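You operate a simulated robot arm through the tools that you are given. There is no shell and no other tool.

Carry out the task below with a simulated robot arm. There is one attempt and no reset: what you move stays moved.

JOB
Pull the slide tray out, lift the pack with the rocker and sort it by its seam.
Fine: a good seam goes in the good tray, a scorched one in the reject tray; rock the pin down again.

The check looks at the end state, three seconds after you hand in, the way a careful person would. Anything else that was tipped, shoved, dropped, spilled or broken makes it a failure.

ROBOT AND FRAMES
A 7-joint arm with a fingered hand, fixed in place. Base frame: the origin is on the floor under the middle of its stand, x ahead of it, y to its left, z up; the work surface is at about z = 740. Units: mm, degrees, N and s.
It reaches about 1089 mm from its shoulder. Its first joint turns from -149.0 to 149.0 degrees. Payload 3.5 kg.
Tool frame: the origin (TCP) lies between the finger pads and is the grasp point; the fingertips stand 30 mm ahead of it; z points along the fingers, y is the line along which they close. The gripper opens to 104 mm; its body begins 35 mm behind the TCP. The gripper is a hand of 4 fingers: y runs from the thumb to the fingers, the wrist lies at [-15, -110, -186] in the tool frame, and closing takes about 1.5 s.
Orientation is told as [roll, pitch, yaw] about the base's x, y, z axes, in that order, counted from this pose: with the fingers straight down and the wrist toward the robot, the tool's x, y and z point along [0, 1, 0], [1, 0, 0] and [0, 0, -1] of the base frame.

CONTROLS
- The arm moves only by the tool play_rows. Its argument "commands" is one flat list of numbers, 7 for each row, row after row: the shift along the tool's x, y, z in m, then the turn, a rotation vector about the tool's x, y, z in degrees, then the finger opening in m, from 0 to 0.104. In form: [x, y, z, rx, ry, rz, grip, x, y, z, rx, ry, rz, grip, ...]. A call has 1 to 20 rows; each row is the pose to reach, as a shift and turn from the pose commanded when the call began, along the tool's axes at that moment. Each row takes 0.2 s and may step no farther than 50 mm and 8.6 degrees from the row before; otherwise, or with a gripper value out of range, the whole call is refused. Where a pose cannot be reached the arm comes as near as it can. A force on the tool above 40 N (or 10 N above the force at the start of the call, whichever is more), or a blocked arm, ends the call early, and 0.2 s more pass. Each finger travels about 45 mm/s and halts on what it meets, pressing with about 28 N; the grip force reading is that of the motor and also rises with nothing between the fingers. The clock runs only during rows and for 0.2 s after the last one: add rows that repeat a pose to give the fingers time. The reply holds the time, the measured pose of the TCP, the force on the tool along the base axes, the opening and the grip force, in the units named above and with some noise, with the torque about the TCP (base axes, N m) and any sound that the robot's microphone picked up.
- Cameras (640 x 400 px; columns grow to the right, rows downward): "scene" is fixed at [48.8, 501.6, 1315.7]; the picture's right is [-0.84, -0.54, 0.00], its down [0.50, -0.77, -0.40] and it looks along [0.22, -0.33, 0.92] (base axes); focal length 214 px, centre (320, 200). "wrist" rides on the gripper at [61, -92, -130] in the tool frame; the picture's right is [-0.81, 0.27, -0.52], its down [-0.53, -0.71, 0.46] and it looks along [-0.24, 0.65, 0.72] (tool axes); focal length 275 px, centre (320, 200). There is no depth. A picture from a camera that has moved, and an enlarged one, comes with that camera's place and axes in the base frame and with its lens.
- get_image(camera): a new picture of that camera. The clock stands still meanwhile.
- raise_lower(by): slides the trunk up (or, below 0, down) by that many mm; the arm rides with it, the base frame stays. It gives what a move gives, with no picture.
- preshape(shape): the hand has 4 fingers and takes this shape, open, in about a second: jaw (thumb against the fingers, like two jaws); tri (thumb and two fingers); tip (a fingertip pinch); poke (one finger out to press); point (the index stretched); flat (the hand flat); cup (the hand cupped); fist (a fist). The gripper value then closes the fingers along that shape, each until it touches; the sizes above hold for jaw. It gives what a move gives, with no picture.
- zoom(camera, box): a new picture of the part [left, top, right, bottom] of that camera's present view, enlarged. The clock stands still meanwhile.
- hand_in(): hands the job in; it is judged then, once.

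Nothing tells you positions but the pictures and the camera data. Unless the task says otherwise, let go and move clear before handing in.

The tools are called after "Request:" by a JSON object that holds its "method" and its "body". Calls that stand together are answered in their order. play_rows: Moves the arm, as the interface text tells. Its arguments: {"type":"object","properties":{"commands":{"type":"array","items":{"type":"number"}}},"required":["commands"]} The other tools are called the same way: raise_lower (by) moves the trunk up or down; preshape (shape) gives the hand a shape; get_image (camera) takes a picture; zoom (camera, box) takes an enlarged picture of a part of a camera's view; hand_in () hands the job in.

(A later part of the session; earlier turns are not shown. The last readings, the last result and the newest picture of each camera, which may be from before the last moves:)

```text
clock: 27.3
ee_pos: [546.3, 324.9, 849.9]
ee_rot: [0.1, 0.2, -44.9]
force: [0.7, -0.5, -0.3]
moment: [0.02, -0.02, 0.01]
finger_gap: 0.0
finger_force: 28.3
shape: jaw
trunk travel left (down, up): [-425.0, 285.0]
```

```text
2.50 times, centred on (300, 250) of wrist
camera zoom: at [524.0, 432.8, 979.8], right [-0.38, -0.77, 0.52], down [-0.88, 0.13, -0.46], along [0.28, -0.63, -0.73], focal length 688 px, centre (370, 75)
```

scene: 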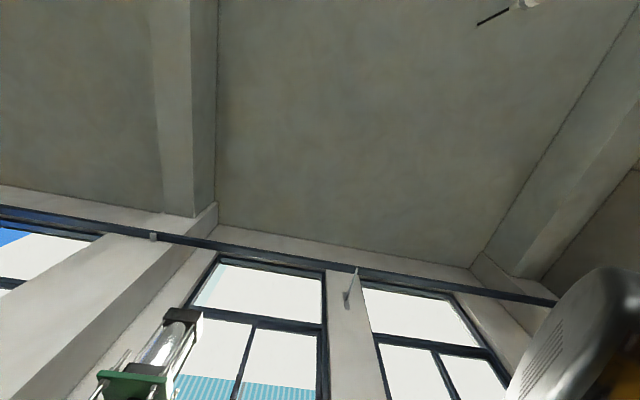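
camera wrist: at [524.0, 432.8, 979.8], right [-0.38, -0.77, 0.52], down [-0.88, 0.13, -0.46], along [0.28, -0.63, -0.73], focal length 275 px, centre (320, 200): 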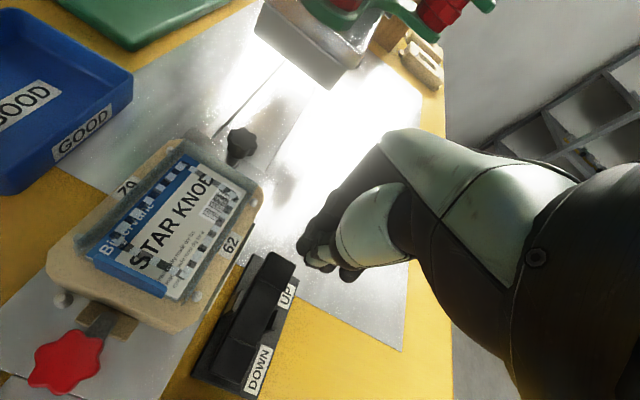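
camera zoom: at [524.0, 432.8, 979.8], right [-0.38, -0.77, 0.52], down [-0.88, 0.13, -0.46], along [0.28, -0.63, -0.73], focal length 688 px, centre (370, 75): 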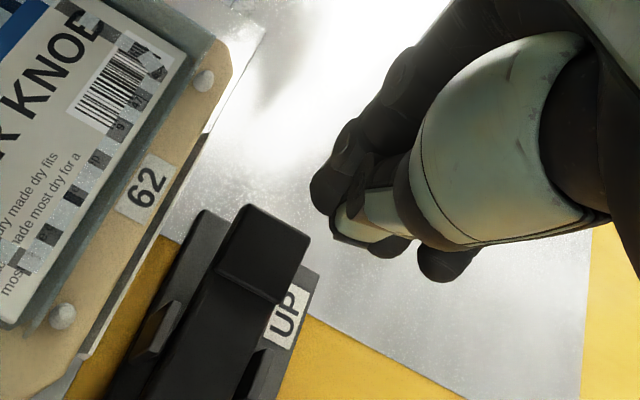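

Commanding grip 0 put the hand back into the jaw shape. I'll set poke again here, with the tip well above the rocker, and try keeping the grip value open.

Request:
{"method": "preshape", "body": {"shape": "poke"}}

Request:
{"method": "play_rows", "body": {"commands": [0, 0, 0.002, 0, 0, 0, 0.104, 0, 0, 0.002, 0, 0, 0, 0.104]}}

Request:
{"method": "get_image", "body": {"camera": "wrist"}}

Request:
{"method": "zoom", "body": {"camera": "wrist", "box": [220, 170, 380, 330]}}

```text
clock: 28.2
ee_pos: [545.2, 324.3, 850.4]
ee_rot: [0.1, 0.1, -45.0]
force: [0.3, 0.2, -0.7]
moment: [0.0, 0.0, 0.0]
finger_gap: 0.0
finger_force: 0.0
shape: poke
trunk travel left (down, up): [-425.0, 285.0]
```

```text
clock: 28.8
ee_pos: [546.4, 325.6, 847.1]
ee_rot: [0.1, 0.0, -44.8]
force: [0.6, 0.5, -0.9]
moment: [-0.02, 0.0, 0.02]
finger_gap: 0.2
finger_force: 0.0
shape: poke
trunk travel left (down, up): [-425.0, 285.0]
```

```text
taken
camera wrist: at [524.7, 433.2, 978.2], right [-0.38, -0.77, 0.52], down [-0.88, 0.13, -0.46], along [0.28, -0.63, -0.73], focal length 275 px, centre (320, 200)
```

wrist: 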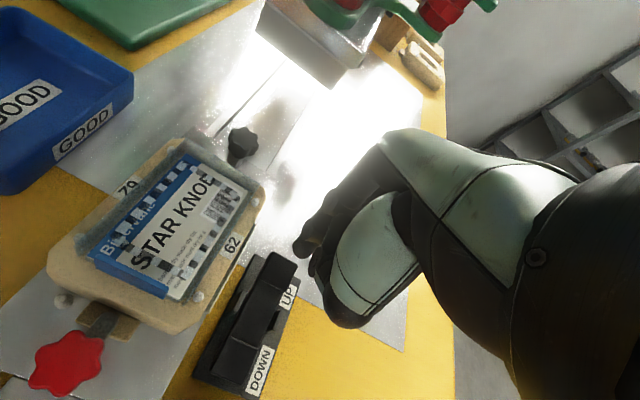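

```text
2.50 times, centred on (300, 250) of wrist
camera zoom: at [524.7, 433.2, 978.2], right [-0.38, -0.77, 0.52], down [-0.88, 0.13, -0.46], along [0.28, -0.63, -0.73], focal length 688 px, centre (370, 75)
```

zoom: 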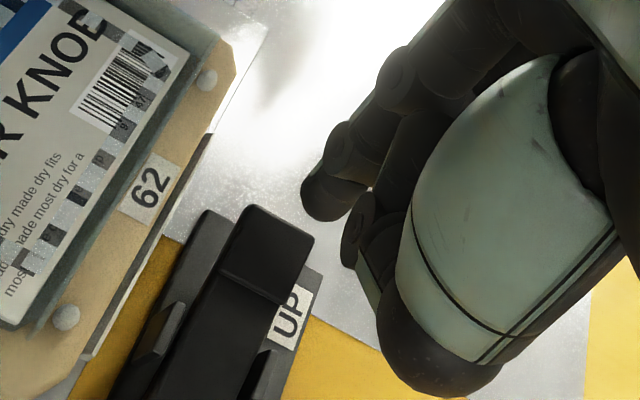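

Keeping the grip at 0.104 holds the poke shape, and the fingertip lines up with the UP pad. I'll lower to just above it and check.

Request:
{"method": "play_rows", "body": {"commands": [0, 0, 0.01, 0, 0, 0, 0.104, 0, 0, 0.02, 0, 0, 0, 0.104, 0, 0, 0.028, 0, 0, 0, 0.104, 0, 0, 0.028, 0, 0, 0, 0.104]}}

Request:
{"method": "zoom", "body": {"camera": "wrist", "box": [220, 170, 380, 330]}}

```text
clock: 29.8
ee_pos: [545.3, 325.5, 820.6]
ee_rot: [0.1, 0.1, -45.0]
force: [0.2, -0.2, -1.0]
moment: [0.0, -0.02, 0.03]
finger_gap: 0.0
finger_force: 0.0
shape: poke
trunk travel left (down, up): [-425.0, 285.0]
```

```text
2.50 times, centred on (300, 250) of wrist
camera zoom: at [524.5, 433.1, 951.1], right [-0.38, -0.77, 0.52], down [-0.88, 0.13, -0.46], along [0.28, -0.63, -0.73], focal length 688 px, centre (370, 75)
```

zoom: 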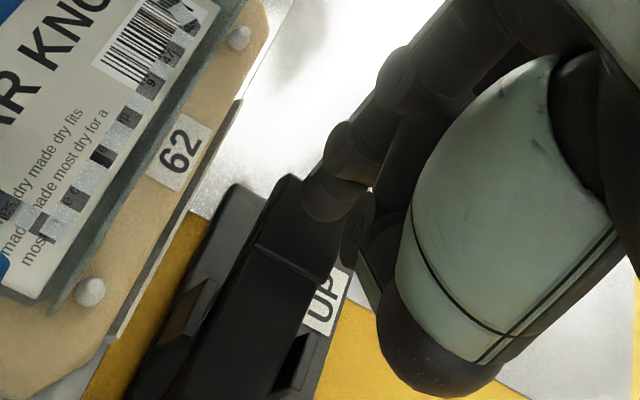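

The tip is right over the UP pad, so I'll press down in small steps.

Request:
{"method": "play_rows", "body": {"commands": [0, 0, 0.003, 0, 0, 0, 0.104, 0, 0, 0.006, 0, 0, 0, 0.104, 0, 0, 0.009, 0, 0, 0, 0.104, 0, 0, 0.012, 0, 0, 0, 0.104, 0, 0, 0.015, 0, 0, 0, 0.104, 0, 0, 0.018, 0, 0, 0, 0.104]}}

Request:
{"method": "zoom", "body": {"camera": "wrist", "box": [220, 170, 380, 330]}}

```text
clock: 31.2
ee_pos: [545.7, 324.7, 803.1]
ee_rot: [0.0, 0.0, -44.9]
force: [-0.5, 0.0, 1.7]
moment: [-0.04, -0.02, 0.01]
finger_gap: 0.1
finger_force: 0.1
shape: poke
trunk travel left (down, up): [-425.0, 285.0]
```

```text
2.50 times, centred on (300, 250) of wrist
camera zoom: at [525.2, 432.9, 932.8], right [-0.38, -0.77, 0.52], down [-0.88, 0.13, -0.46], along [0.28, -0.63, -0.73], focal length 688 px, centre (370, 75)
```

zoom: 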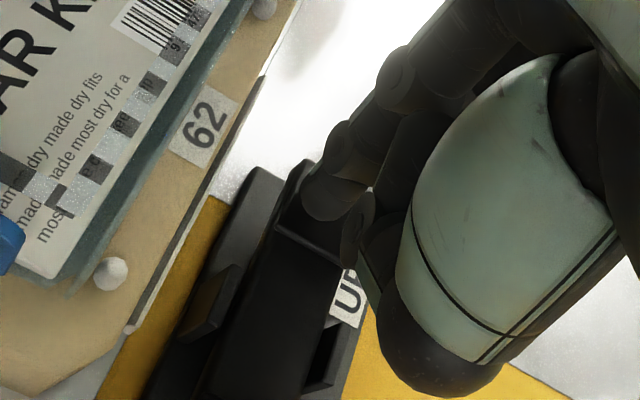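

Request:
{"method": "play_rows", "body": {"commands": [0, 0, 0.002, 0, 0, 0, 0.104, 0, 0, 0.004, 0, 0, 0, 0.104, 0, 0, 0.006, 0, 0, 0, 0.104, 0, 0, 0.008, 0, 0, 0, 0.104, 0, 0, 0.01, 0, 0, 0, 0.104, 0, 0, 0.012, 0, 0, 0, 0.104]}}

Request:
{"method": "get_image", "body": {"camera": "wrist"}}

Request:
{"method": "zoom", "body": {"camera": "wrist", "box": [180, 170, 340, 330]}}

```text
clock: 32.6
ee_pos: [547.7, 323.2, 793.8]
ee_rot: [0.4, -0.2, -45.0]
force: [11.4, -4.1, 32.2]
moment: [-0.15, -0.1, 0.06]
finger_gap: 0.0
finger_force: 0.0
shape: poke
trunk travel left (down, up): [-425.0, 285.0]
```

```text
taken
camera wrist: at [525.4, 431.2, 923.4], right [-0.38, -0.77, 0.51], down [-0.88, 0.13, -0.46], along [0.29, -0.63, -0.72], focal length 275 px, centre (320, 200)
```

wrist: 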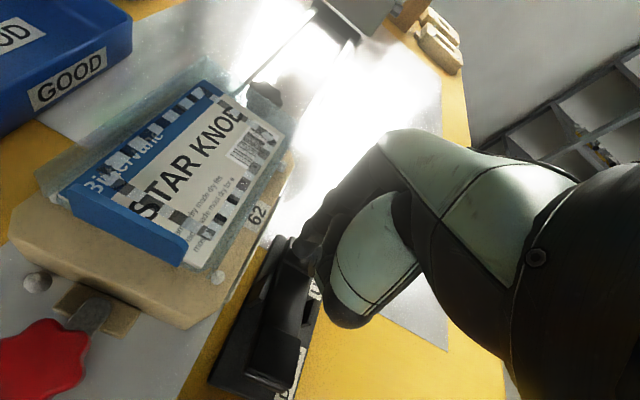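

```text
2.50 times, centred on (260, 250) of wrist
camera zoom: at [525.4, 431.2, 923.4], right [-0.38, -0.77, 0.51], down [-0.88, 0.13, -0.46], along [0.29, -0.63, -0.72], focal length 688 px, centre (470, 75)
```

zoom: 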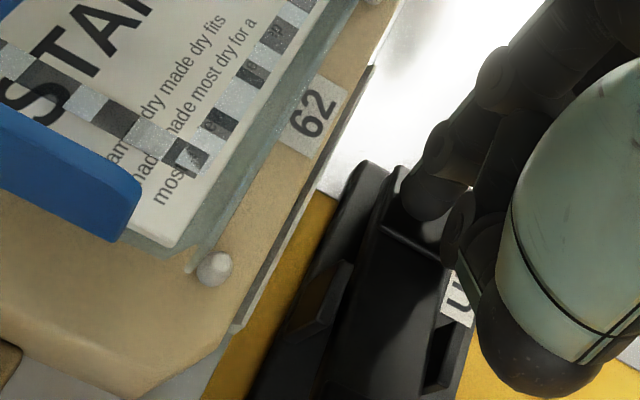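

Force rose to 32 N at the bottom of travel and the pack has lifted out of the nest. I'll rise and look.

Request:
{"method": "play_rows", "body": {"commands": [0, 0, -0.01, 0, 0, 0, 0.104, 0, 0, -0.03, 0, 0, 0, 0.104, 0, 0, -0.06, 0, 0, 0, 0.104, 0, 0, -0.1, 0, 0, 0, 0.104, 0, 0, -0.13, 0, 0, 0, 0.104, 0, 0, -0.13, 0, 0, 0, 0.104]}}

Request:
{"method": "get_image", "body": {"camera": "wrist"}}

Request:
{"method": "zoom", "body": {"camera": "wrist", "box": [150, 130, 310, 290]}}

```text
clock: 34.0
ee_pos: [544.8, 324.5, 920.7]
ee_rot: [0.0, 0.0, -44.9]
force: [-0.2, -0.3, -0.2]
moment: [0.0, -0.02, 0.02]
finger_gap: 0.1
finger_force: 0.0
shape: poke
trunk travel left (down, up): [-425.0, 285.0]
```

```text
taken
camera wrist: at [523.8, 432.2, 1052.2], right [-0.38, -0.77, 0.52], down [-0.88, 0.13, -0.46], along [0.28, -0.63, -0.73], focal length 275 px, centre (320, 200)
```

wrist: 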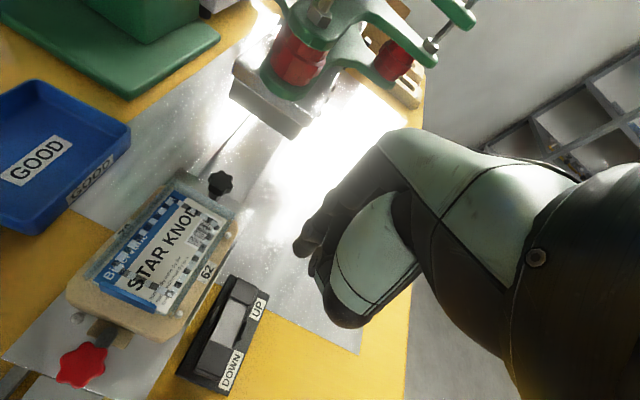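

```text
2.50 times, centred on (230, 210) of wrist
camera zoom: at [523.8, 432.2, 1052.2], right [-0.38, -0.77, 0.52], down [-0.88, 0.13, -0.46], along [0.28, -0.63, -0.73], focal length 688 px, centre (545, 175)
```

zoom: 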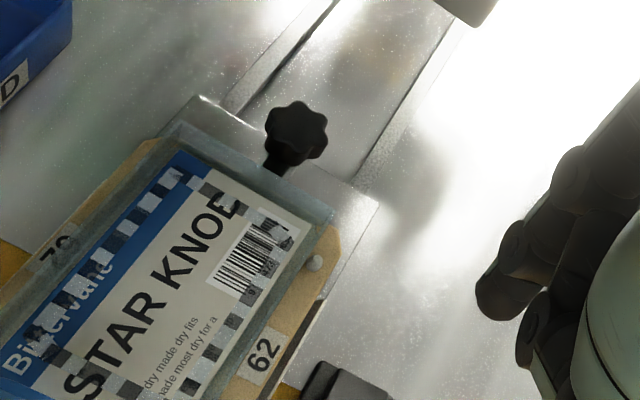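

The pack is raised and the rocker stays on UP. I'll lower the camera beside the pack to inspect the whole seam up close.

Request:
{"method": "play_rows", "body": {"commands": [-0.012, 0.008, 0.0, 0, 0, 0, 0.104, -0.0327, 0.0195, 0.01, 0, 0, 0, 0.104, -0.0327, 0.0195, 0.03, 0, 0, 0, 0.104, -0.0327, 0.0195, 0.05, 0, 0, 0, 0.104, -0.0327, 0.0195, 0.06, 0, 0, 0, 0.104, -0.0327, 0.0195, 0.06, 0, 0, 0, 0.104]}}

Request:
{"method": "get_image", "body": {"camera": "wrist"}}

Request:
{"method": "zoom", "body": {"camera": "wrist", "box": [0, 120, 280, 360]}}

```text
clock: 35.4
ee_pos: [537.1, 287.1, 860.2]
ee_rot: [0.1, 0.1, -44.9]
force: [0.7, -0.6, 0.7]
moment: [0.01, -0.01, 0.02]
finger_gap: 0.0
finger_force: 0.0
shape: poke
trunk travel left (down, up): [-425.0, 285.0]
```

```text
taken
camera wrist: at [515.8, 395.6, 990.0], right [-0.38, -0.77, 0.52], down [-0.88, 0.13, -0.46], along [0.28, -0.63, -0.73], focal length 275 px, centre (320, 200)
```

wrist: 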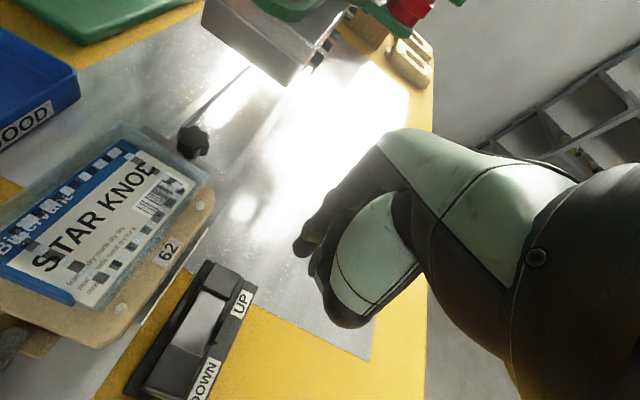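

```text
1.67 times, centred on (140, 240) of wrist
camera zoom: at [515.8, 395.6, 990.0], right [-0.38, -0.77, 0.52], down [-0.88, 0.13, -0.46], along [0.28, -0.63, -0.73], focal length 459 px, centre (620, 133)
```

zoom: 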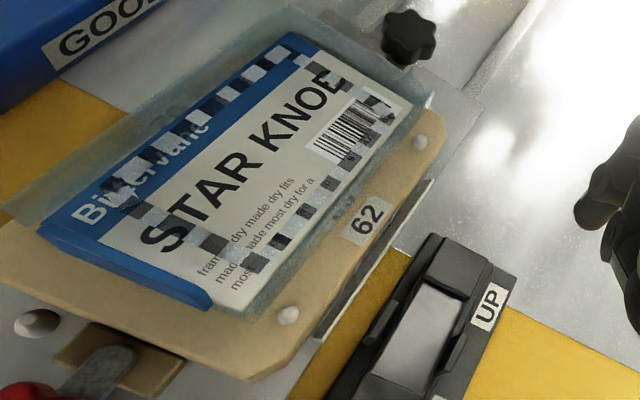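

Request:
{"method": "zoom", "body": {"camera": "wrist", "box": [0, 190, 110, 310]}}

Request:
{"method": "zoom", "body": {"camera": "wrist", "box": [90, 120, 220, 240]}}

Request:
{"method": "zoom", "body": {"camera": "wrist", "box": [30, 220, 150, 330]}}

```text
3.33 times, centred on (55, 250) of wrist
camera zoom: at [515.8, 395.6, 990.0], right [-0.38, -0.77, 0.52], down [-0.88, 0.13, -0.46], along [0.28, -0.63, -0.73], focal length 918 px, centre (1203, 33)
```

zoom: 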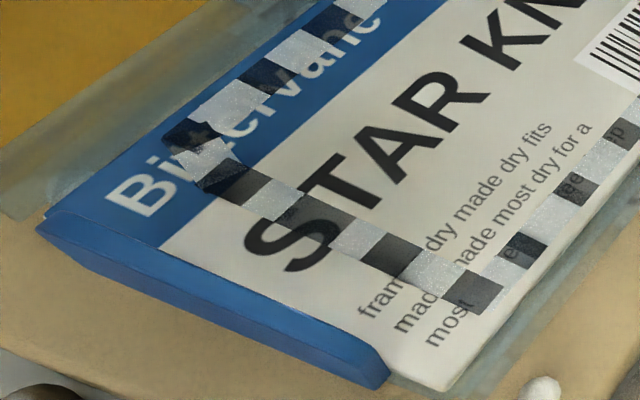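

```text
3.33 times, centred on (155, 180) of wrist
camera zoom: at [515.8, 395.6, 990.0], right [-0.38, -0.77, 0.52], down [-0.88, 0.13, -0.46], along [0.28, -0.63, -0.73], focal length 918 px, centre (870, 267)
```

zoom: 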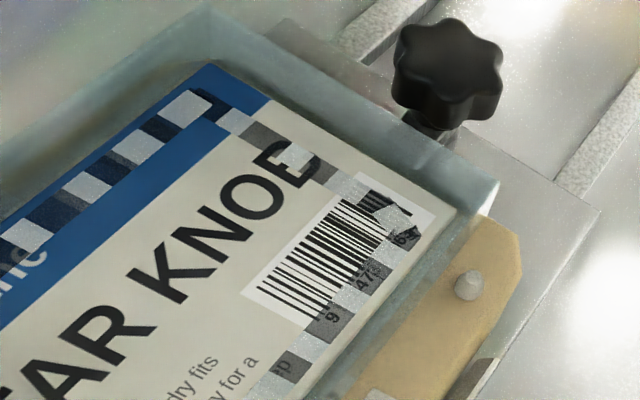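

```text
3.64 times, centred on (90, 275) of wrist
camera zoom: at [515.8, 395.6, 990.0], right [-0.38, -0.77, 0.52], down [-0.88, 0.13, -0.46], along [0.28, -0.63, -0.73], focal length 1001 px, centre (1156, -73)
```

zoom: 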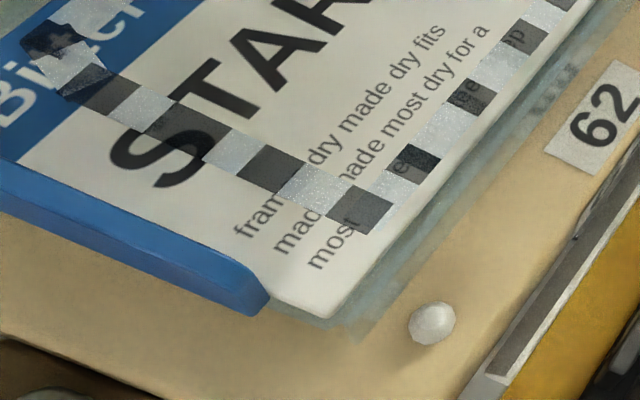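

Request:
{"method": "zoom", "body": {"camera": "wrist", "box": [60, 240, 130, 285]}}

Request:
{"method": "zoom", "body": {"camera": "wrist", "box": [115, 180, 185, 250]}}

Request:
{"method": "zoom", "body": {"camera": "wrist", "box": [10, 200, 80, 270]}}

Request:
{"method": "zoom", "body": {"camera": "wrist", "box": [60, 130, 140, 210]}}

```text
8.89 times, centred on (95, 262) of wrist
camera zoom: at [515.8, 395.6, 990.0], right [-0.38, -0.77, 0.52], down [-0.88, 0.13, -0.46], along [0.28, -0.63, -0.73], focal length 2447 px, centre (2320, -356)
```

zoom: 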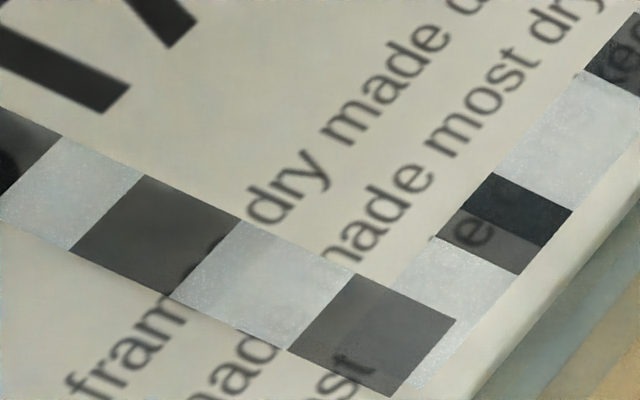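

```text
5.71 times, centred on (150, 215) of wrist
camera zoom: at [515.8, 395.6, 990.0], right [-0.38, -0.77, 0.52], down [-0.88, 0.13, -0.46], along [0.28, -0.63, -0.73], focal length 1573 px, centre (1291, 114)
```

zoom: 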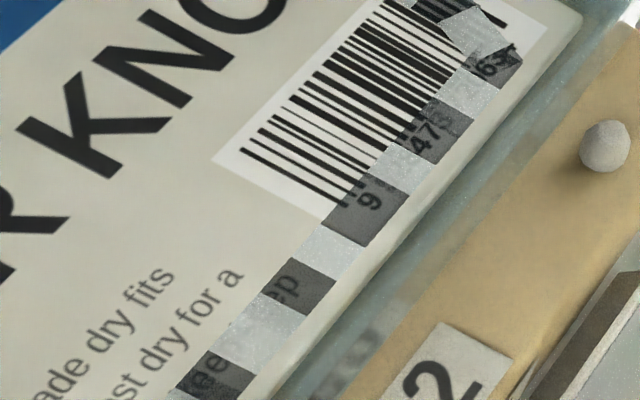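

```text
5.71 times, centred on (45, 235) of wrist
camera zoom: at [515.8, 395.6, 990.0], right [-0.38, -0.77, 0.52], down [-0.88, 0.13, -0.46], along [0.28, -0.63, -0.73], focal length 1573 px, centre (1891, 0)
```

zoom: 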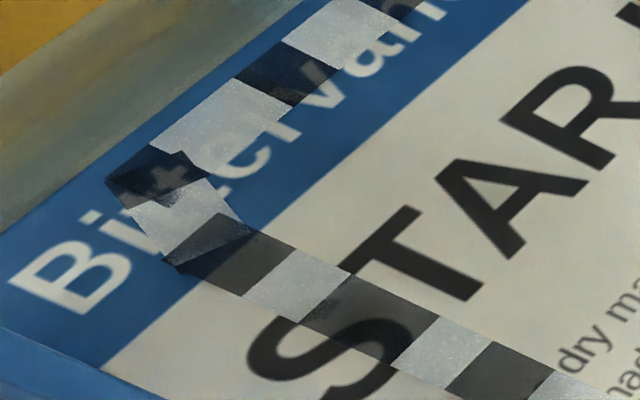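

```text
5.00 times, centred on (100, 170) of wrist
camera zoom: at [515.8, 395.6, 990.0], right [-0.38, -0.77, 0.52], down [-0.88, 0.13, -0.46], along [0.28, -0.63, -0.73], focal length 1376 px, centre (1420, 350)
```

zoom: 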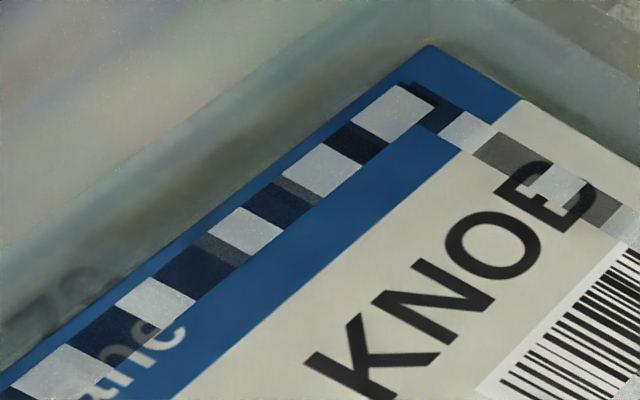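

The seam is an even, closed light/grey knurled band with no brown or burnt areas so far. I'll raise the hand and go back to jaw. Then I'll turn to yaw +45 above the pack to see it from the other side and plan a grasp across its width.

Request:
{"method": "play_rows", "body": {"commands": [0, 0, -0.04, 0, 0, 0, 0.104, 0, 0, -0.08, 0, 0, 0, 0.104, 0, 0, -0.1, 0, 0, 0, 0.104, 0, 0, -0.1, 0, 0, 0, 0.104]}}

Request:
{"method": "preshape", "body": {"shape": "jaw"}}

Request:
{"method": "play_rows", "body": {"commands": [0.02, -0.01, 0, 0, 0, -8, 0.104, 0.04, -0.02, 0, 0, 0, -16, 0.104, 0.06, -0.03, 0, 0, 0, -24, 0.104, 0.08, -0.04, 0, 0, 0, -32, 0.104, 0.1, -0.045, 0, 0, 0, -40, 0.104, 0.1138, -0.0502, 0, 0, 0, -48, 0.104, 0.1138, -0.0502, 0, 0, 0, -56, 0.104, 0.1138, -0.0502, 0, 0, 0, -64, 0.104, 0.1138, -0.0502, 0, 0, 0, -72, 0.104, 0.1138, -0.0502, 0, 0, 0, -80, 0.104, 0.1138, -0.0502, 0, 0, 0, -88, 0.104, 0.1138, -0.0502, 0, 0, 0, -90, 0.104, 0.1138, -0.0502, 0, 0, 0, -90, 0.104]}}

Request:
{"method": "get_image", "body": {"camera": "wrist"}}

```text
clock: 36.4
ee_pos: [537.9, 286.0, 959.4]
ee_rot: [0.1, 0.1, -45.0]
force: [-0.3, -0.1, -0.7]
moment: [-0.02, 0.02, 0.0]
finger_gap: 0.0
finger_force: 0.0
shape: poke
trunk travel left (down, up): [-425.0, 285.0]
```

```text
clock: 37.3
ee_pos: [538.5, 287.1, 960.0]
ee_rot: [0.0, -0.1, -44.9]
force: [-1.1, -0.1, -0.6]
moment: [-0.04, -0.05, -0.01]
finger_gap: 104.0
finger_force: 0.1
shape: jaw
trunk travel left (down, up): [-425.0, 285.0]
```

```text
clock: 40.1
ee_pos: [581.7, 404.5, 961.0]
ee_rot: [-0.1, 0.0, 45.1]
force: [0.4, -0.5, 0.2]
moment: [-0.01, 0.0, -0.02]
finger_gap: 103.8
finger_force: 0.1
shape: jaw
trunk travel left (down, up): [-425.0, 285.0]
```

```text
taken
camera wrist: at [473.9, 382.1, 1090.6], right [0.77, -0.38, 0.52], down [-0.13, -0.88, -0.46], along [0.63, 0.29, -0.72], focal length 275 px, centre (320, 200)
```

wrist: 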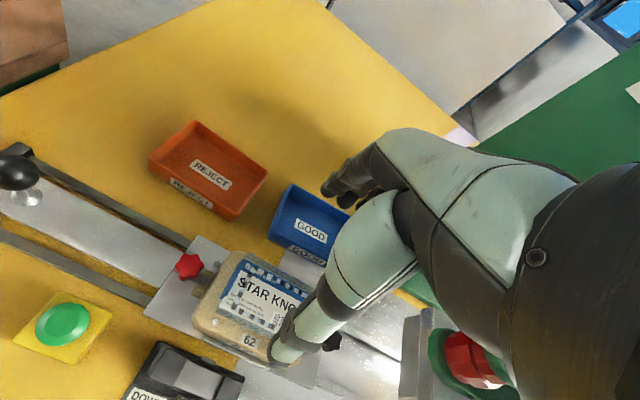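

Request:
{"method": "zoom", "body": {"camera": "wrist", "box": [180, 230, 330, 380]}}

Request:
{"method": "zoom", "body": {"camera": "wrist", "box": [130, 110, 360, 270]}}

```text
2.67 times, centred on (255, 305) of wrist
camera zoom: at [473.9, 382.1, 1090.6], right [0.77, -0.38, 0.52], down [-0.13, -0.88, -0.46], along [0.63, 0.29, -0.72], focal length 734 px, centre (493, -80)
```

zoom: 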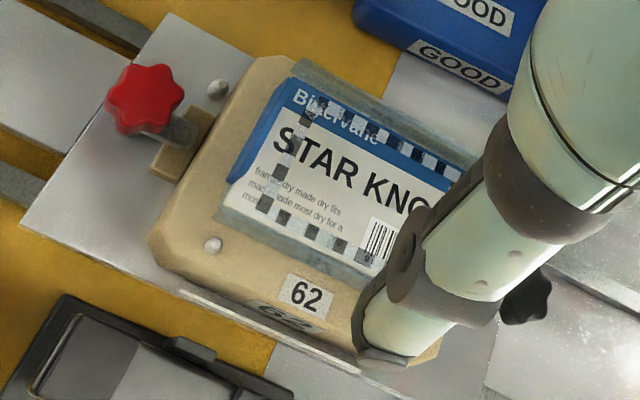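

```text
2.50 times, centred on (245, 190) of wrist
camera zoom: at [473.9, 382.1, 1090.6], right [0.77, -0.38, 0.52], down [-0.13, -0.88, -0.46], along [0.63, 0.29, -0.72], focal length 688 px, centre (508, 225)
```

zoom: 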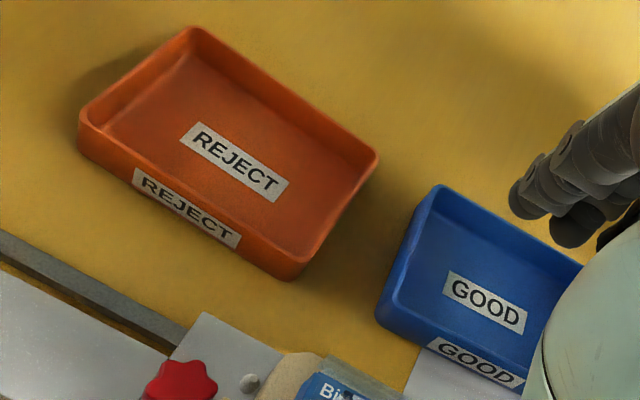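

I'll shift the hand back toward the robot so the pack shows between thumb and fingers. That also gives a second angle for its height.

Request:
{"method": "play_rows", "body": {"commands": [0, -0.03, 0.01, 0, 0, 0, 0.104, 0, -0.06, 0.02, 0, 0, 0, 0.104, 0, -0.09, 0.03, 0, 0, 0, 0.104, 0, -0.1, 0.03, 0, 0, 0, 0.104, 0, -0.1, 0.03, 0, 0, 0, 0.104]}}

Request:
{"method": "get_image", "body": {"camera": "wrist"}}

Request:
{"method": "zoom", "body": {"camera": "wrist", "box": [210, 150, 370, 310]}}

```text
clock: 41.3
ee_pos: [511.1, 334.3, 930.5]
ee_rot: [-0.1, -0.1, 45.1]
force: [-0.5, -0.1, -0.1]
moment: [0.01, 0.03, -0.01]
finger_gap: 103.8
finger_force: 0.0
shape: jaw
trunk travel left (down, up): [-425.0, 285.0]
```

```text
taken
camera wrist: at [403.9, 311.9, 1060.5], right [0.77, -0.38, 0.52], down [-0.13, -0.88, -0.46], along [0.63, 0.29, -0.72], focal length 275 px, centre (320, 200)
```

wrist: 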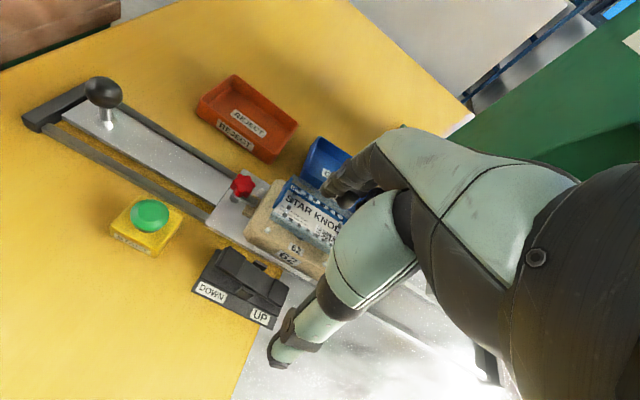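

```text
2.50 times, centred on (290, 230) of wrist
camera zoom: at [403.9, 311.9, 1060.5], right [0.77, -0.38, 0.52], down [-0.13, -0.88, -0.46], along [0.63, 0.29, -0.72], focal length 688 px, centre (395, 125)
```

zoom: 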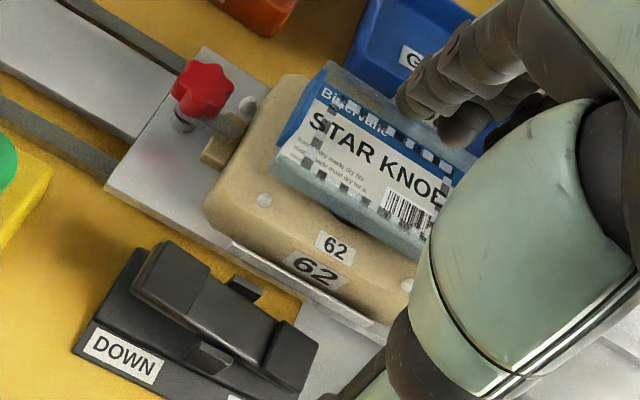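

Request:
{"method": "zoom", "body": {"camera": "wrist", "box": [240, 170, 340, 270]}}

Request:
{"method": "zoom", "body": {"camera": "wrist", "box": [265, 175, 325, 220]}}

```text
4.00 times, centred on (290, 220) of wrist
camera zoom: at [403.9, 311.9, 1060.5], right [0.77, -0.38, 0.52], down [-0.13, -0.88, -0.46], along [0.63, 0.29, -0.72], focal length 1101 px, centre (440, 120)
```

zoom: 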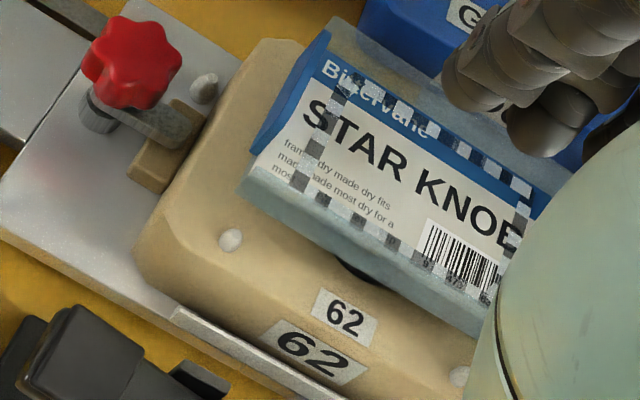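

```text
8.89 times, centred on (295, 198) of wrist
camera zoom: at [403.9, 311.9, 1060.5], right [0.77, -0.38, 0.52], down [-0.13, -0.88, -0.46], along [0.63, 0.29, -0.72], focal length 2447 px, centre (542, 222)
```

zoom: 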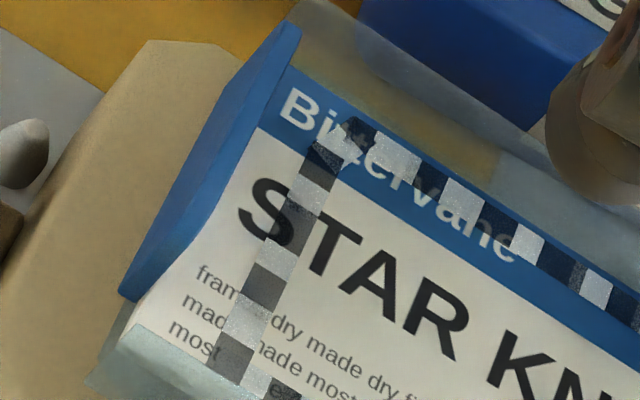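

Request:
{"method": "zoom", "body": {"camera": "wrist", "box": [284, 192, 304, 212]}}

Request:
{"method": "zoom", "body": {"camera": "wrist", "box": [295, 185, 325, 205]}}

Request:
{"method": "zoom", "body": {"camera": "wrist", "box": [295, 210, 345, 245]}}

```text
16.00 times, centred on (294, 202) of wrist
camera zoom: at [403.9, 311.9, 1060.5], right [0.77, -0.38, 0.52], down [-0.13, -0.88, -0.46], along [0.63, 0.29, -0.72], focal length 4404 px, centre (736, 168)
```

zoom: 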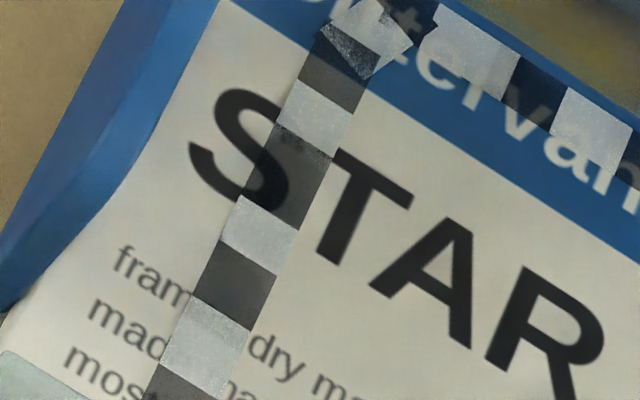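

```text
16.00 times, centred on (310, 195) of wrist
camera zoom: at [403.9, 311.9, 1060.5], right [0.77, -0.38, 0.52], down [-0.13, -0.88, -0.46], along [0.63, 0.29, -0.72], focal length 4404 px, centre (480, 280)
```

zoom: 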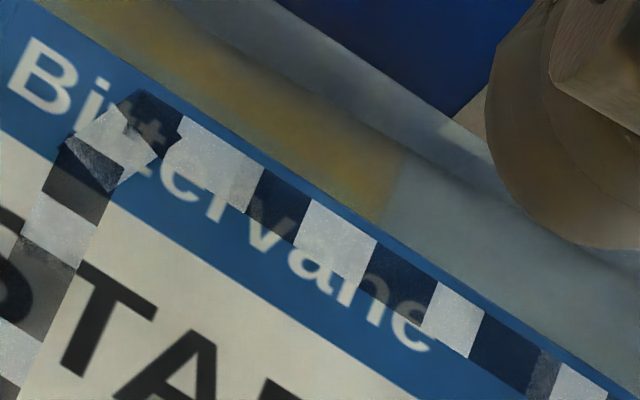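

```text
11.43 times, centred on (320, 228) of wrist
camera zoom: at [403.9, 311.9, 1060.5], right [0.77, -0.38, 0.52], down [-0.13, -0.88, -0.46], along [0.63, 0.29, -0.72], focal length 3146 px, centre (320, -114)
```

zoom: 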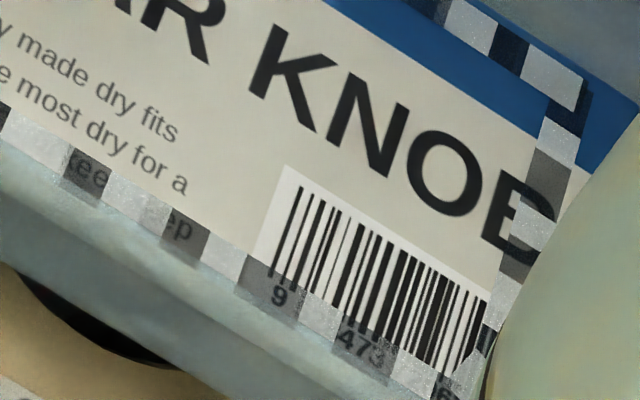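

The seam is an even neutral grey/white crimp all the way round, with no brown or charring, so I judge it good. Its flange is about 66×100 mm, centred near (603, 388) at z≈815. I'll move above it for a grasp across the width and check the alignment.

Request:
{"method": "play_rows", "body": {"commands": [-0.005, 0.03, 0, 0, 0, 0, 0.104, -0.01, 0.06, 0, 0, 0, 0, 0.104, -0.015, 0.09, 0, 0, 0, 0, 0.104, -0.0175, 0.1033, 0.02, 0, 0, 0, 0.104, -0.0175, 0.1033, 0.04, 0, 0, 0, 0.104, -0.0175, 0.1033, 0.045, 0, 0, 0, 0.104]}}

Request:
{"method": "get_image", "body": {"camera": "wrist"}}

Request:
{"method": "zoom", "body": {"camera": "wrist", "box": [200, 200, 380, 380]}}

```text
clock: 42.7
ee_pos: [598.1, 394.2, 886.1]
ee_rot: [0.0, -0.1, 45.1]
force: [0.6, -0.5, -0.6]
moment: [-0.01, 0.02, 0.02]
finger_gap: 104.2
finger_force: 0.1
shape: jaw
trunk travel left (down, up): [-425.0, 285.0]
```

```text
taken
camera wrist: at [490.7, 372.6, 1015.8], right [0.77, -0.38, 0.52], down [-0.13, -0.88, -0.46], along [0.63, 0.29, -0.72], focal length 275 px, centre (320, 200)
```

wrist: 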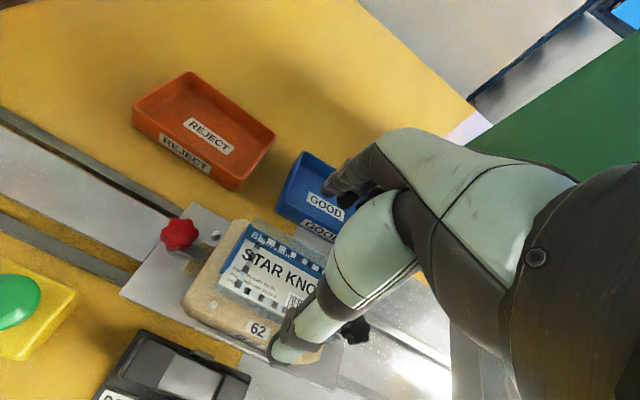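

```text
2.22 times, centred on (290, 290) of wrist
camera zoom: at [490.7, 372.6, 1015.8], right [0.77, -0.38, 0.52], down [-0.13, -0.88, -0.46], along [0.63, 0.29, -0.72], focal length 612 px, centre (387, 0)
```

zoom: 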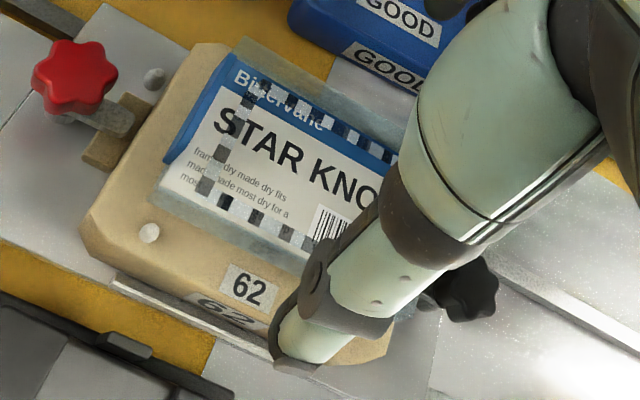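

Alignment is good: the TCP is centred on the flange width. I'll descend to z≈834, which leaves the tips about 10 mm above the nest.

Request:
{"method": "play_rows", "body": {"commands": [0, 0, 0.012, 0, 0, 0, 0.104, 0, 0, 0.024, 0, 0, 0, 0.104, 0, 0, 0.034, 0, 0, 0, 0.104, 0, 0, 0.042, 0, 0, 0, 0.104, 0, 0, 0.048, 0, 0, 0, 0.104, 0, 0, 0.051, 0, 0, 0, 0.104, 0, 0, 0.051, 0, 0, 0, 0.104]}}

Request:
{"method": "get_image", "body": {"camera": "wrist"}}

Request:
{"method": "zoom", "body": {"camera": "wrist", "box": [220, 190, 400, 370]}}

```text
clock: 44.3
ee_pos: [595.6, 394.6, 834.4]
ee_rot: [0.1, -0.2, 45.1]
force: [0.8, -0.4, 0.5]
moment: [-0.01, -0.03, 0.0]
finger_gap: 103.7
finger_force: 0.2
shape: jaw
trunk travel left (down, up): [-425.0, 285.0]
```

```text
taken
camera wrist: at [488.3, 372.2, 964.1], right [0.77, -0.38, 0.52], down [-0.13, -0.88, -0.46], along [0.63, 0.29, -0.72], focal length 275 px, centre (320, 200)
```

wrist: 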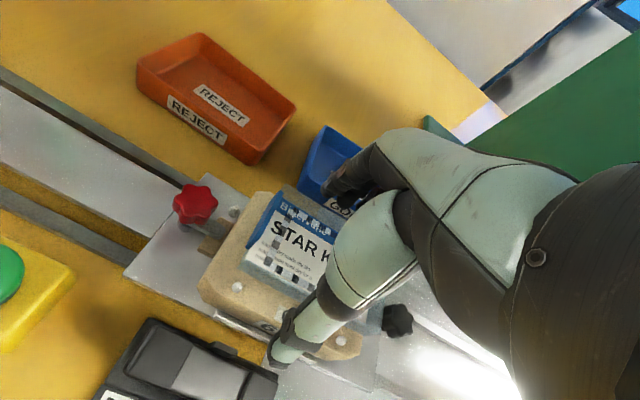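

```text
2.22 times, centred on (310, 280) of wrist
camera zoom: at [488.3, 372.2, 964.1], right [0.77, -0.38, 0.52], down [-0.13, -0.88, -0.46], along [0.63, 0.29, -0.72], focal length 612 px, centre (342, 22)
```

zoom: 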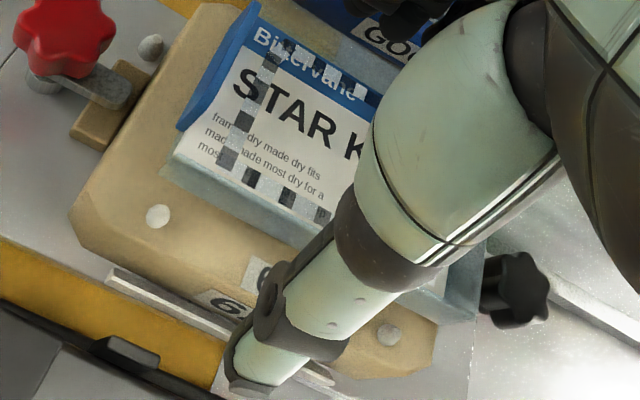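

Request:
{"method": "play_rows", "body": {"commands": [0, 0, 0, 0, 0, 0, 0.095, 0, 0, 0, 0, 0, 0, 0.087, 0, 0, 0, 0, 0, 0, 0.08, 0, 0, 0, 0, 0, 0, 0.074, 0, 0, 0, 0, 0, 0, 0.069, 0, 0, 0, 0, 0, 0, 0.065, 0, 0, 0, 0, 0, 0, 0.061, 0, 0, 0, 0, 0, 0, 0.057, 0, 0, 0, 0, 0, 0, 0.053, 0, 0, 0, 0, 0, 0, 0.053]}}

Request:
{"method": "get_image", "body": {"camera": "wrist"}}

Request:
{"method": "zoom", "body": {"camera": "wrist", "box": [220, 190, 400, 370]}}

```text
clock: 46.5
ee_pos: [596.2, 393.8, 835.1]
ee_rot: [-0.1, -0.1, 44.9]
force: [-0.5, -0.2, 0.2]
moment: [-0.01, 0.01, 0.01]
finger_gap: 55.8
finger_force: 28.5
shape: jaw
trunk travel left (down, up): [-425.0, 285.0]
```

```text
taken
camera wrist: at [488.3, 372.2, 964.2], right [0.77, -0.38, 0.52], down [-0.13, -0.88, -0.46], along [0.63, 0.29, -0.72], focal length 275 px, centre (320, 200)
```

wrist: 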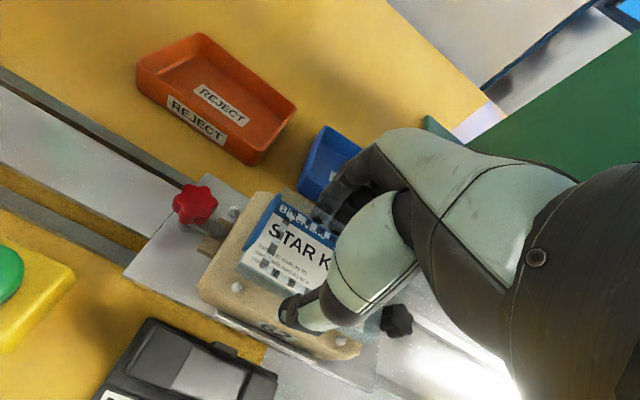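

```text
2.22 times, centred on (310, 280) of wrist
camera zoom: at [488.3, 372.2, 964.2], right [0.77, -0.38, 0.52], down [-0.13, -0.88, -0.46], along [0.63, 0.29, -0.72], focal length 612 px, centre (342, 22)
```

zoom: 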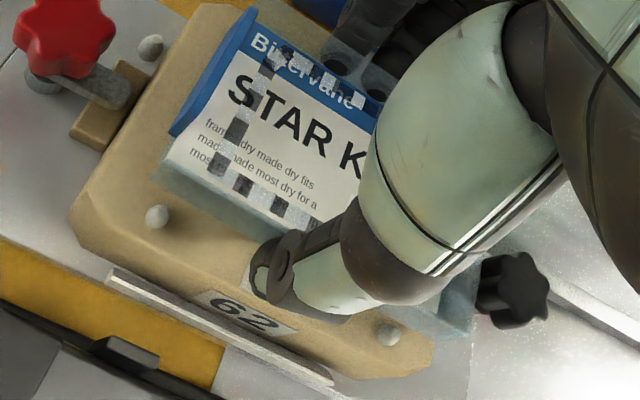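

The fingers are pressing on the flange with 28 N. I'll lift slowly and check.

Request:
{"method": "play_rows", "body": {"commands": [0, 0, -0.003, 0, 0, 0, 0.045, 0, 0, -0.006, 0, 0, 0, 0.045, 0, 0, -0.01, 0, 0, 0, 0.045, 0, 0, -0.016, 0, 0, 0, 0.045, 0, 0, -0.024, 0, 0, 0, 0.045, 0, 0, -0.032, 0, 0, 0, 0.045, 0, 0, -0.04, 0, 0, 0, 0.045, 0, 0, -0.04, 0, 0, 0, 0.045]}}

Request:
{"method": "get_image", "body": {"camera": "wrist"}}

Request:
{"method": "zoom", "body": {"camera": "wrist", "box": [220, 190, 400, 370]}}

```text
clock: 48.3
ee_pos: [597.2, 393.8, 875.1]
ee_rot: [0.0, -0.2, 45.2]
force: [0.3, -0.3, -0.2]
moment: [0.02, 0.01, 0.04]
finger_gap: 55.6
finger_force: 28.2
shape: jaw
trunk travel left (down, up): [-425.0, 285.0]
```

```text
taken
camera wrist: at [489.2, 372.3, 1004.9], right [0.77, -0.38, 0.52], down [-0.13, -0.88, -0.46], along [0.63, 0.29, -0.72], focal length 275 px, centre (320, 200)
```

wrist: 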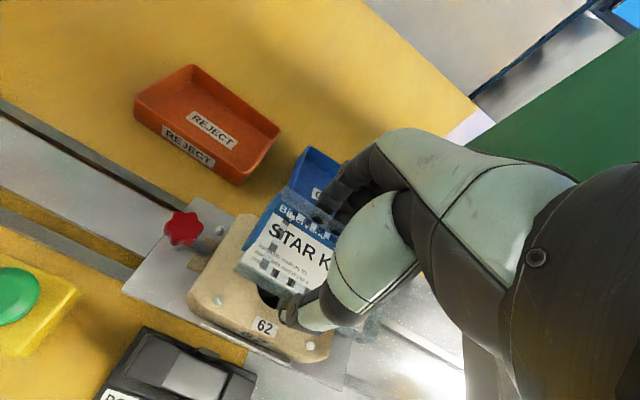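

```text
2.22 times, centred on (310, 280) of wrist
camera zoom: at [489.2, 372.3, 1004.9], right [0.77, -0.38, 0.52], down [-0.13, -0.88, -0.46], along [0.63, 0.29, -0.72], focal length 612 px, centre (342, 22)
```

zoom: 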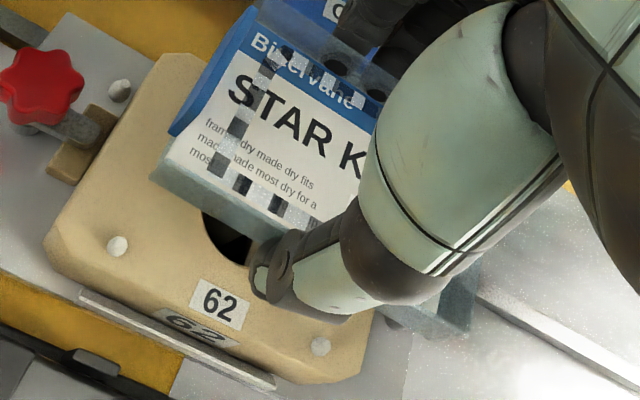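

The pack came free and is held level, with the nest cavity now visible beneath. I'll lift higher and turn the hand a bit for a clear view of the GOOD tray and the held pack.

Request:
{"method": "play_rows", "body": {"commands": [0, 0, -0.02, 0, 0, 0, 0.045, 0, 0, -0.05, 0, 0, 0, 0.045, 0, 0, -0.085, 0, 0, 0, 0.045, 0, 0, -0.12, 0, 0, 7, 0.045, 0, 0, -0.125, 0, 0, 14, 0.045, 0, 0, -0.125, 0, 0, 21, 0.045, 0, 0, -0.125, 0, 0, 28, 0.045, 0, 0, -0.125, 0, 0, 35, 0.045, 0, 0, -0.125, 0, 0, 35, 0.045]}}

Request:
{"method": "get_image", "body": {"camera": "wrist"}}

Request:
{"method": "zoom", "body": {"camera": "wrist", "box": [170, 140, 310, 260]}}

Request:
{"method": "zoom", "body": {"camera": "wrist", "box": [230, 180, 390, 340]}}

```text
clock: 50.3
ee_pos: [597.3, 393.3, 1000.5]
ee_rot: [0.1, -0.1, 10.0]
force: [-0.1, -0.1, 0.2]
moment: [-0.03, 0.03, 0.0]
finger_gap: 55.7
finger_force: 28.0
shape: jaw
trunk travel left (down, up): [-425.0, 285.0]
```

```text
taken
camera wrist: at [496.4, 437.5, 1130.6], right [0.41, -0.75, 0.52], down [-0.61, -0.65, -0.46], along [0.68, -0.13, -0.72], focal length 275 px, centre (320, 200)
```

wrist: 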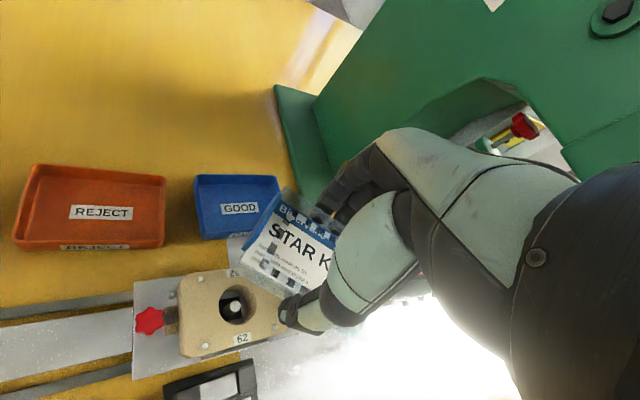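

```text
3.33 times, centred on (240, 200) of wrist
camera zoom: at [496.4, 437.5, 1130.6], right [0.41, -0.75, 0.52], down [-0.61, -0.65, -0.46], along [0.68, -0.13, -0.72], focal length 918 px, centre (587, 200)
```

zoom: 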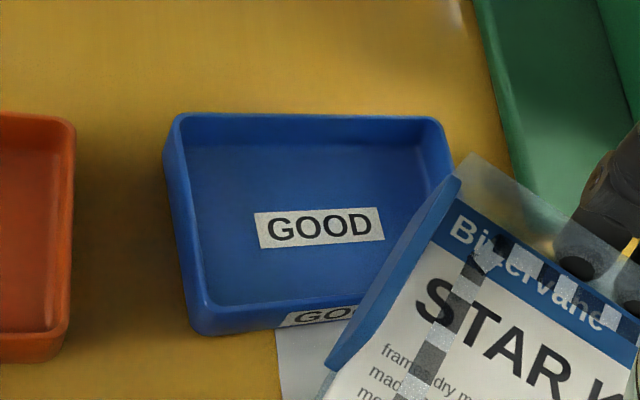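

```text
2.50 times, centred on (310, 260) of wrist
camera zoom: at [496.4, 437.5, 1130.6], right [0.41, -0.75, 0.52], down [-0.61, -0.65, -0.46], along [0.68, -0.13, -0.72], focal length 688 px, centre (345, 50)
```

zoom: 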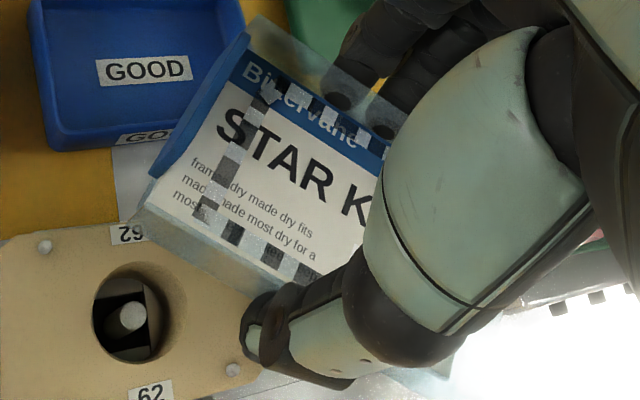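

The pin is visible in the nest hole and the pack is held well. I'll shift slightly so the whole GOOD tray is visible for measuring.

Request:
{"method": "play_rows", "body": {"commands": [-0.03, 0.002, 0, 0, 0, 0, 0.045, -0.0666, 0.0035, 0, 0, 0, 0, 0.045, -0.0666, 0.0035, 0, 0, 0, 0, 0.045]}}

Request:
{"method": "zoom", "body": {"camera": "wrist", "box": [120, 120, 280, 260]}}

Request:
{"method": "get_image", "body": {"camera": "wrist"}}

```text
clock: 51.1
ee_pos: [611.6, 328.7, 1000.5]
ee_rot: [0.1, -0.2, 10.1]
force: [-0.3, 0.7, -0.5]
moment: [0.0, -0.02, 0.01]
finger_gap: 55.6
finger_force: 28.1
shape: jaw
trunk travel left (down, up): [-425.0, 285.0]
```

```text
2.86 times, centred on (200, 190) of wrist
camera zoom: at [511.0, 372.8, 1131.0], right [0.41, -0.75, 0.52], down [-0.61, -0.65, -0.46], along [0.68, -0.13, -0.72], focal length 786 px, centre (663, 229)
```

zoom: 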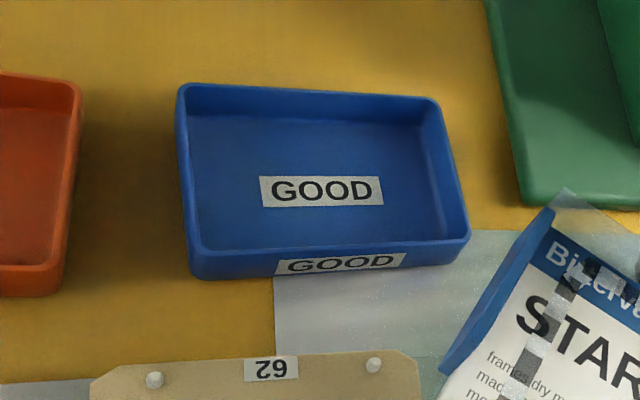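

```text
taken
camera wrist: at [511.0, 372.8, 1131.0], right [0.41, -0.75, 0.52], down [-0.61, -0.65, -0.46], along [0.68, -0.13, -0.72], focal length 275 px, centre (320, 200)
```

wrist: 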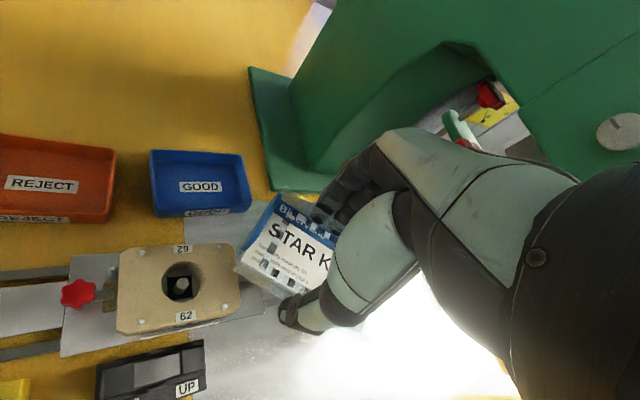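

The GOOD tray's rim is near z=767, centred at about (735, 470), roughly 128×91 mm and turned about 5° from the slide. The pack (about 67×100×13 mm) fits lengthwise. I'll carry it above the tray at height and turn to yaw ≈ 49.7°.

Request:
{"method": "play_rows", "body": {"commands": [0.01, 0.011, 0, 0, 0, -4, 0.045, 0.03, 0.034, 0, 0, 0, -10, 0.045, 0.055, 0.062, 0, 0, 0, -17, 0.045, 0.08, 0.09, 0, 0, 0, -24, 0.045, 0.102, 0.114, 0, 0, 0, -31, 0.045, 0.117, 0.131, 0, 0, 0, -37, 0.045, 0.1238, 0.1387, 0, 0, 0, -39.7, 0.045, 0.1238, 0.1387, 0, 0, 0, -39.7, 0.045]}}

Request:
{"method": "get_image", "body": {"camera": "wrist"}}

Request:
{"method": "zoom", "body": {"camera": "wrist", "box": [180, 180, 380, 380]}}

```text
clock: 52.9
ee_pos: [724.7, 474.8, 1000.3]
ee_rot: [0.1, 0.0, 49.9]
force: [-0.2, 1.1, -0.6]
moment: [0.01, 0.02, 0.0]
finger_gap: 55.7
finger_force: 28.4
shape: jaw
trunk travel left (down, up): [-425.0, 285.0]
```

```text
taken
camera wrist: at [621.0, 444.5, 1130.3], right [0.8, -0.31, 0.52], down [-0.05, -0.89, -0.46], along [0.6, 0.34, -0.72], focal length 275 px, centre (320, 200)
```

wrist: 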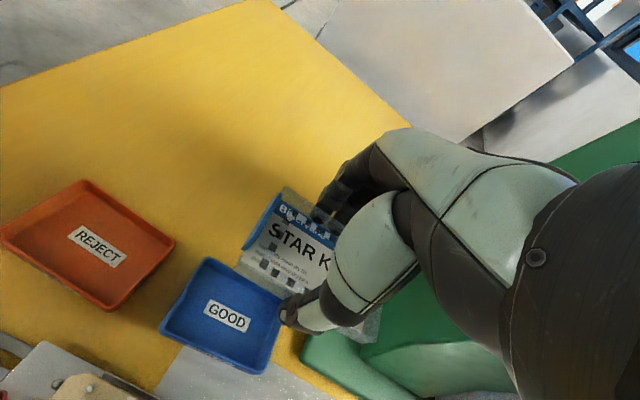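

```text
2.00 times, centred on (280, 280) of wrist
camera zoom: at [621.0, 444.5, 1130.3], right [0.8, -0.31, 0.52], down [-0.05, -0.89, -0.46], along [0.6, 0.34, -0.72], focal length 551 px, centre (400, 40)
```

zoom: 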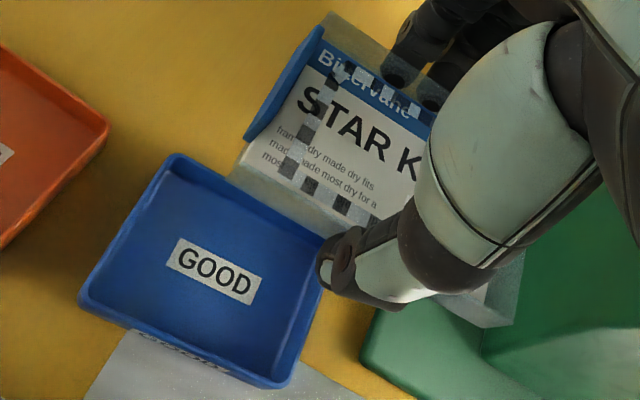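

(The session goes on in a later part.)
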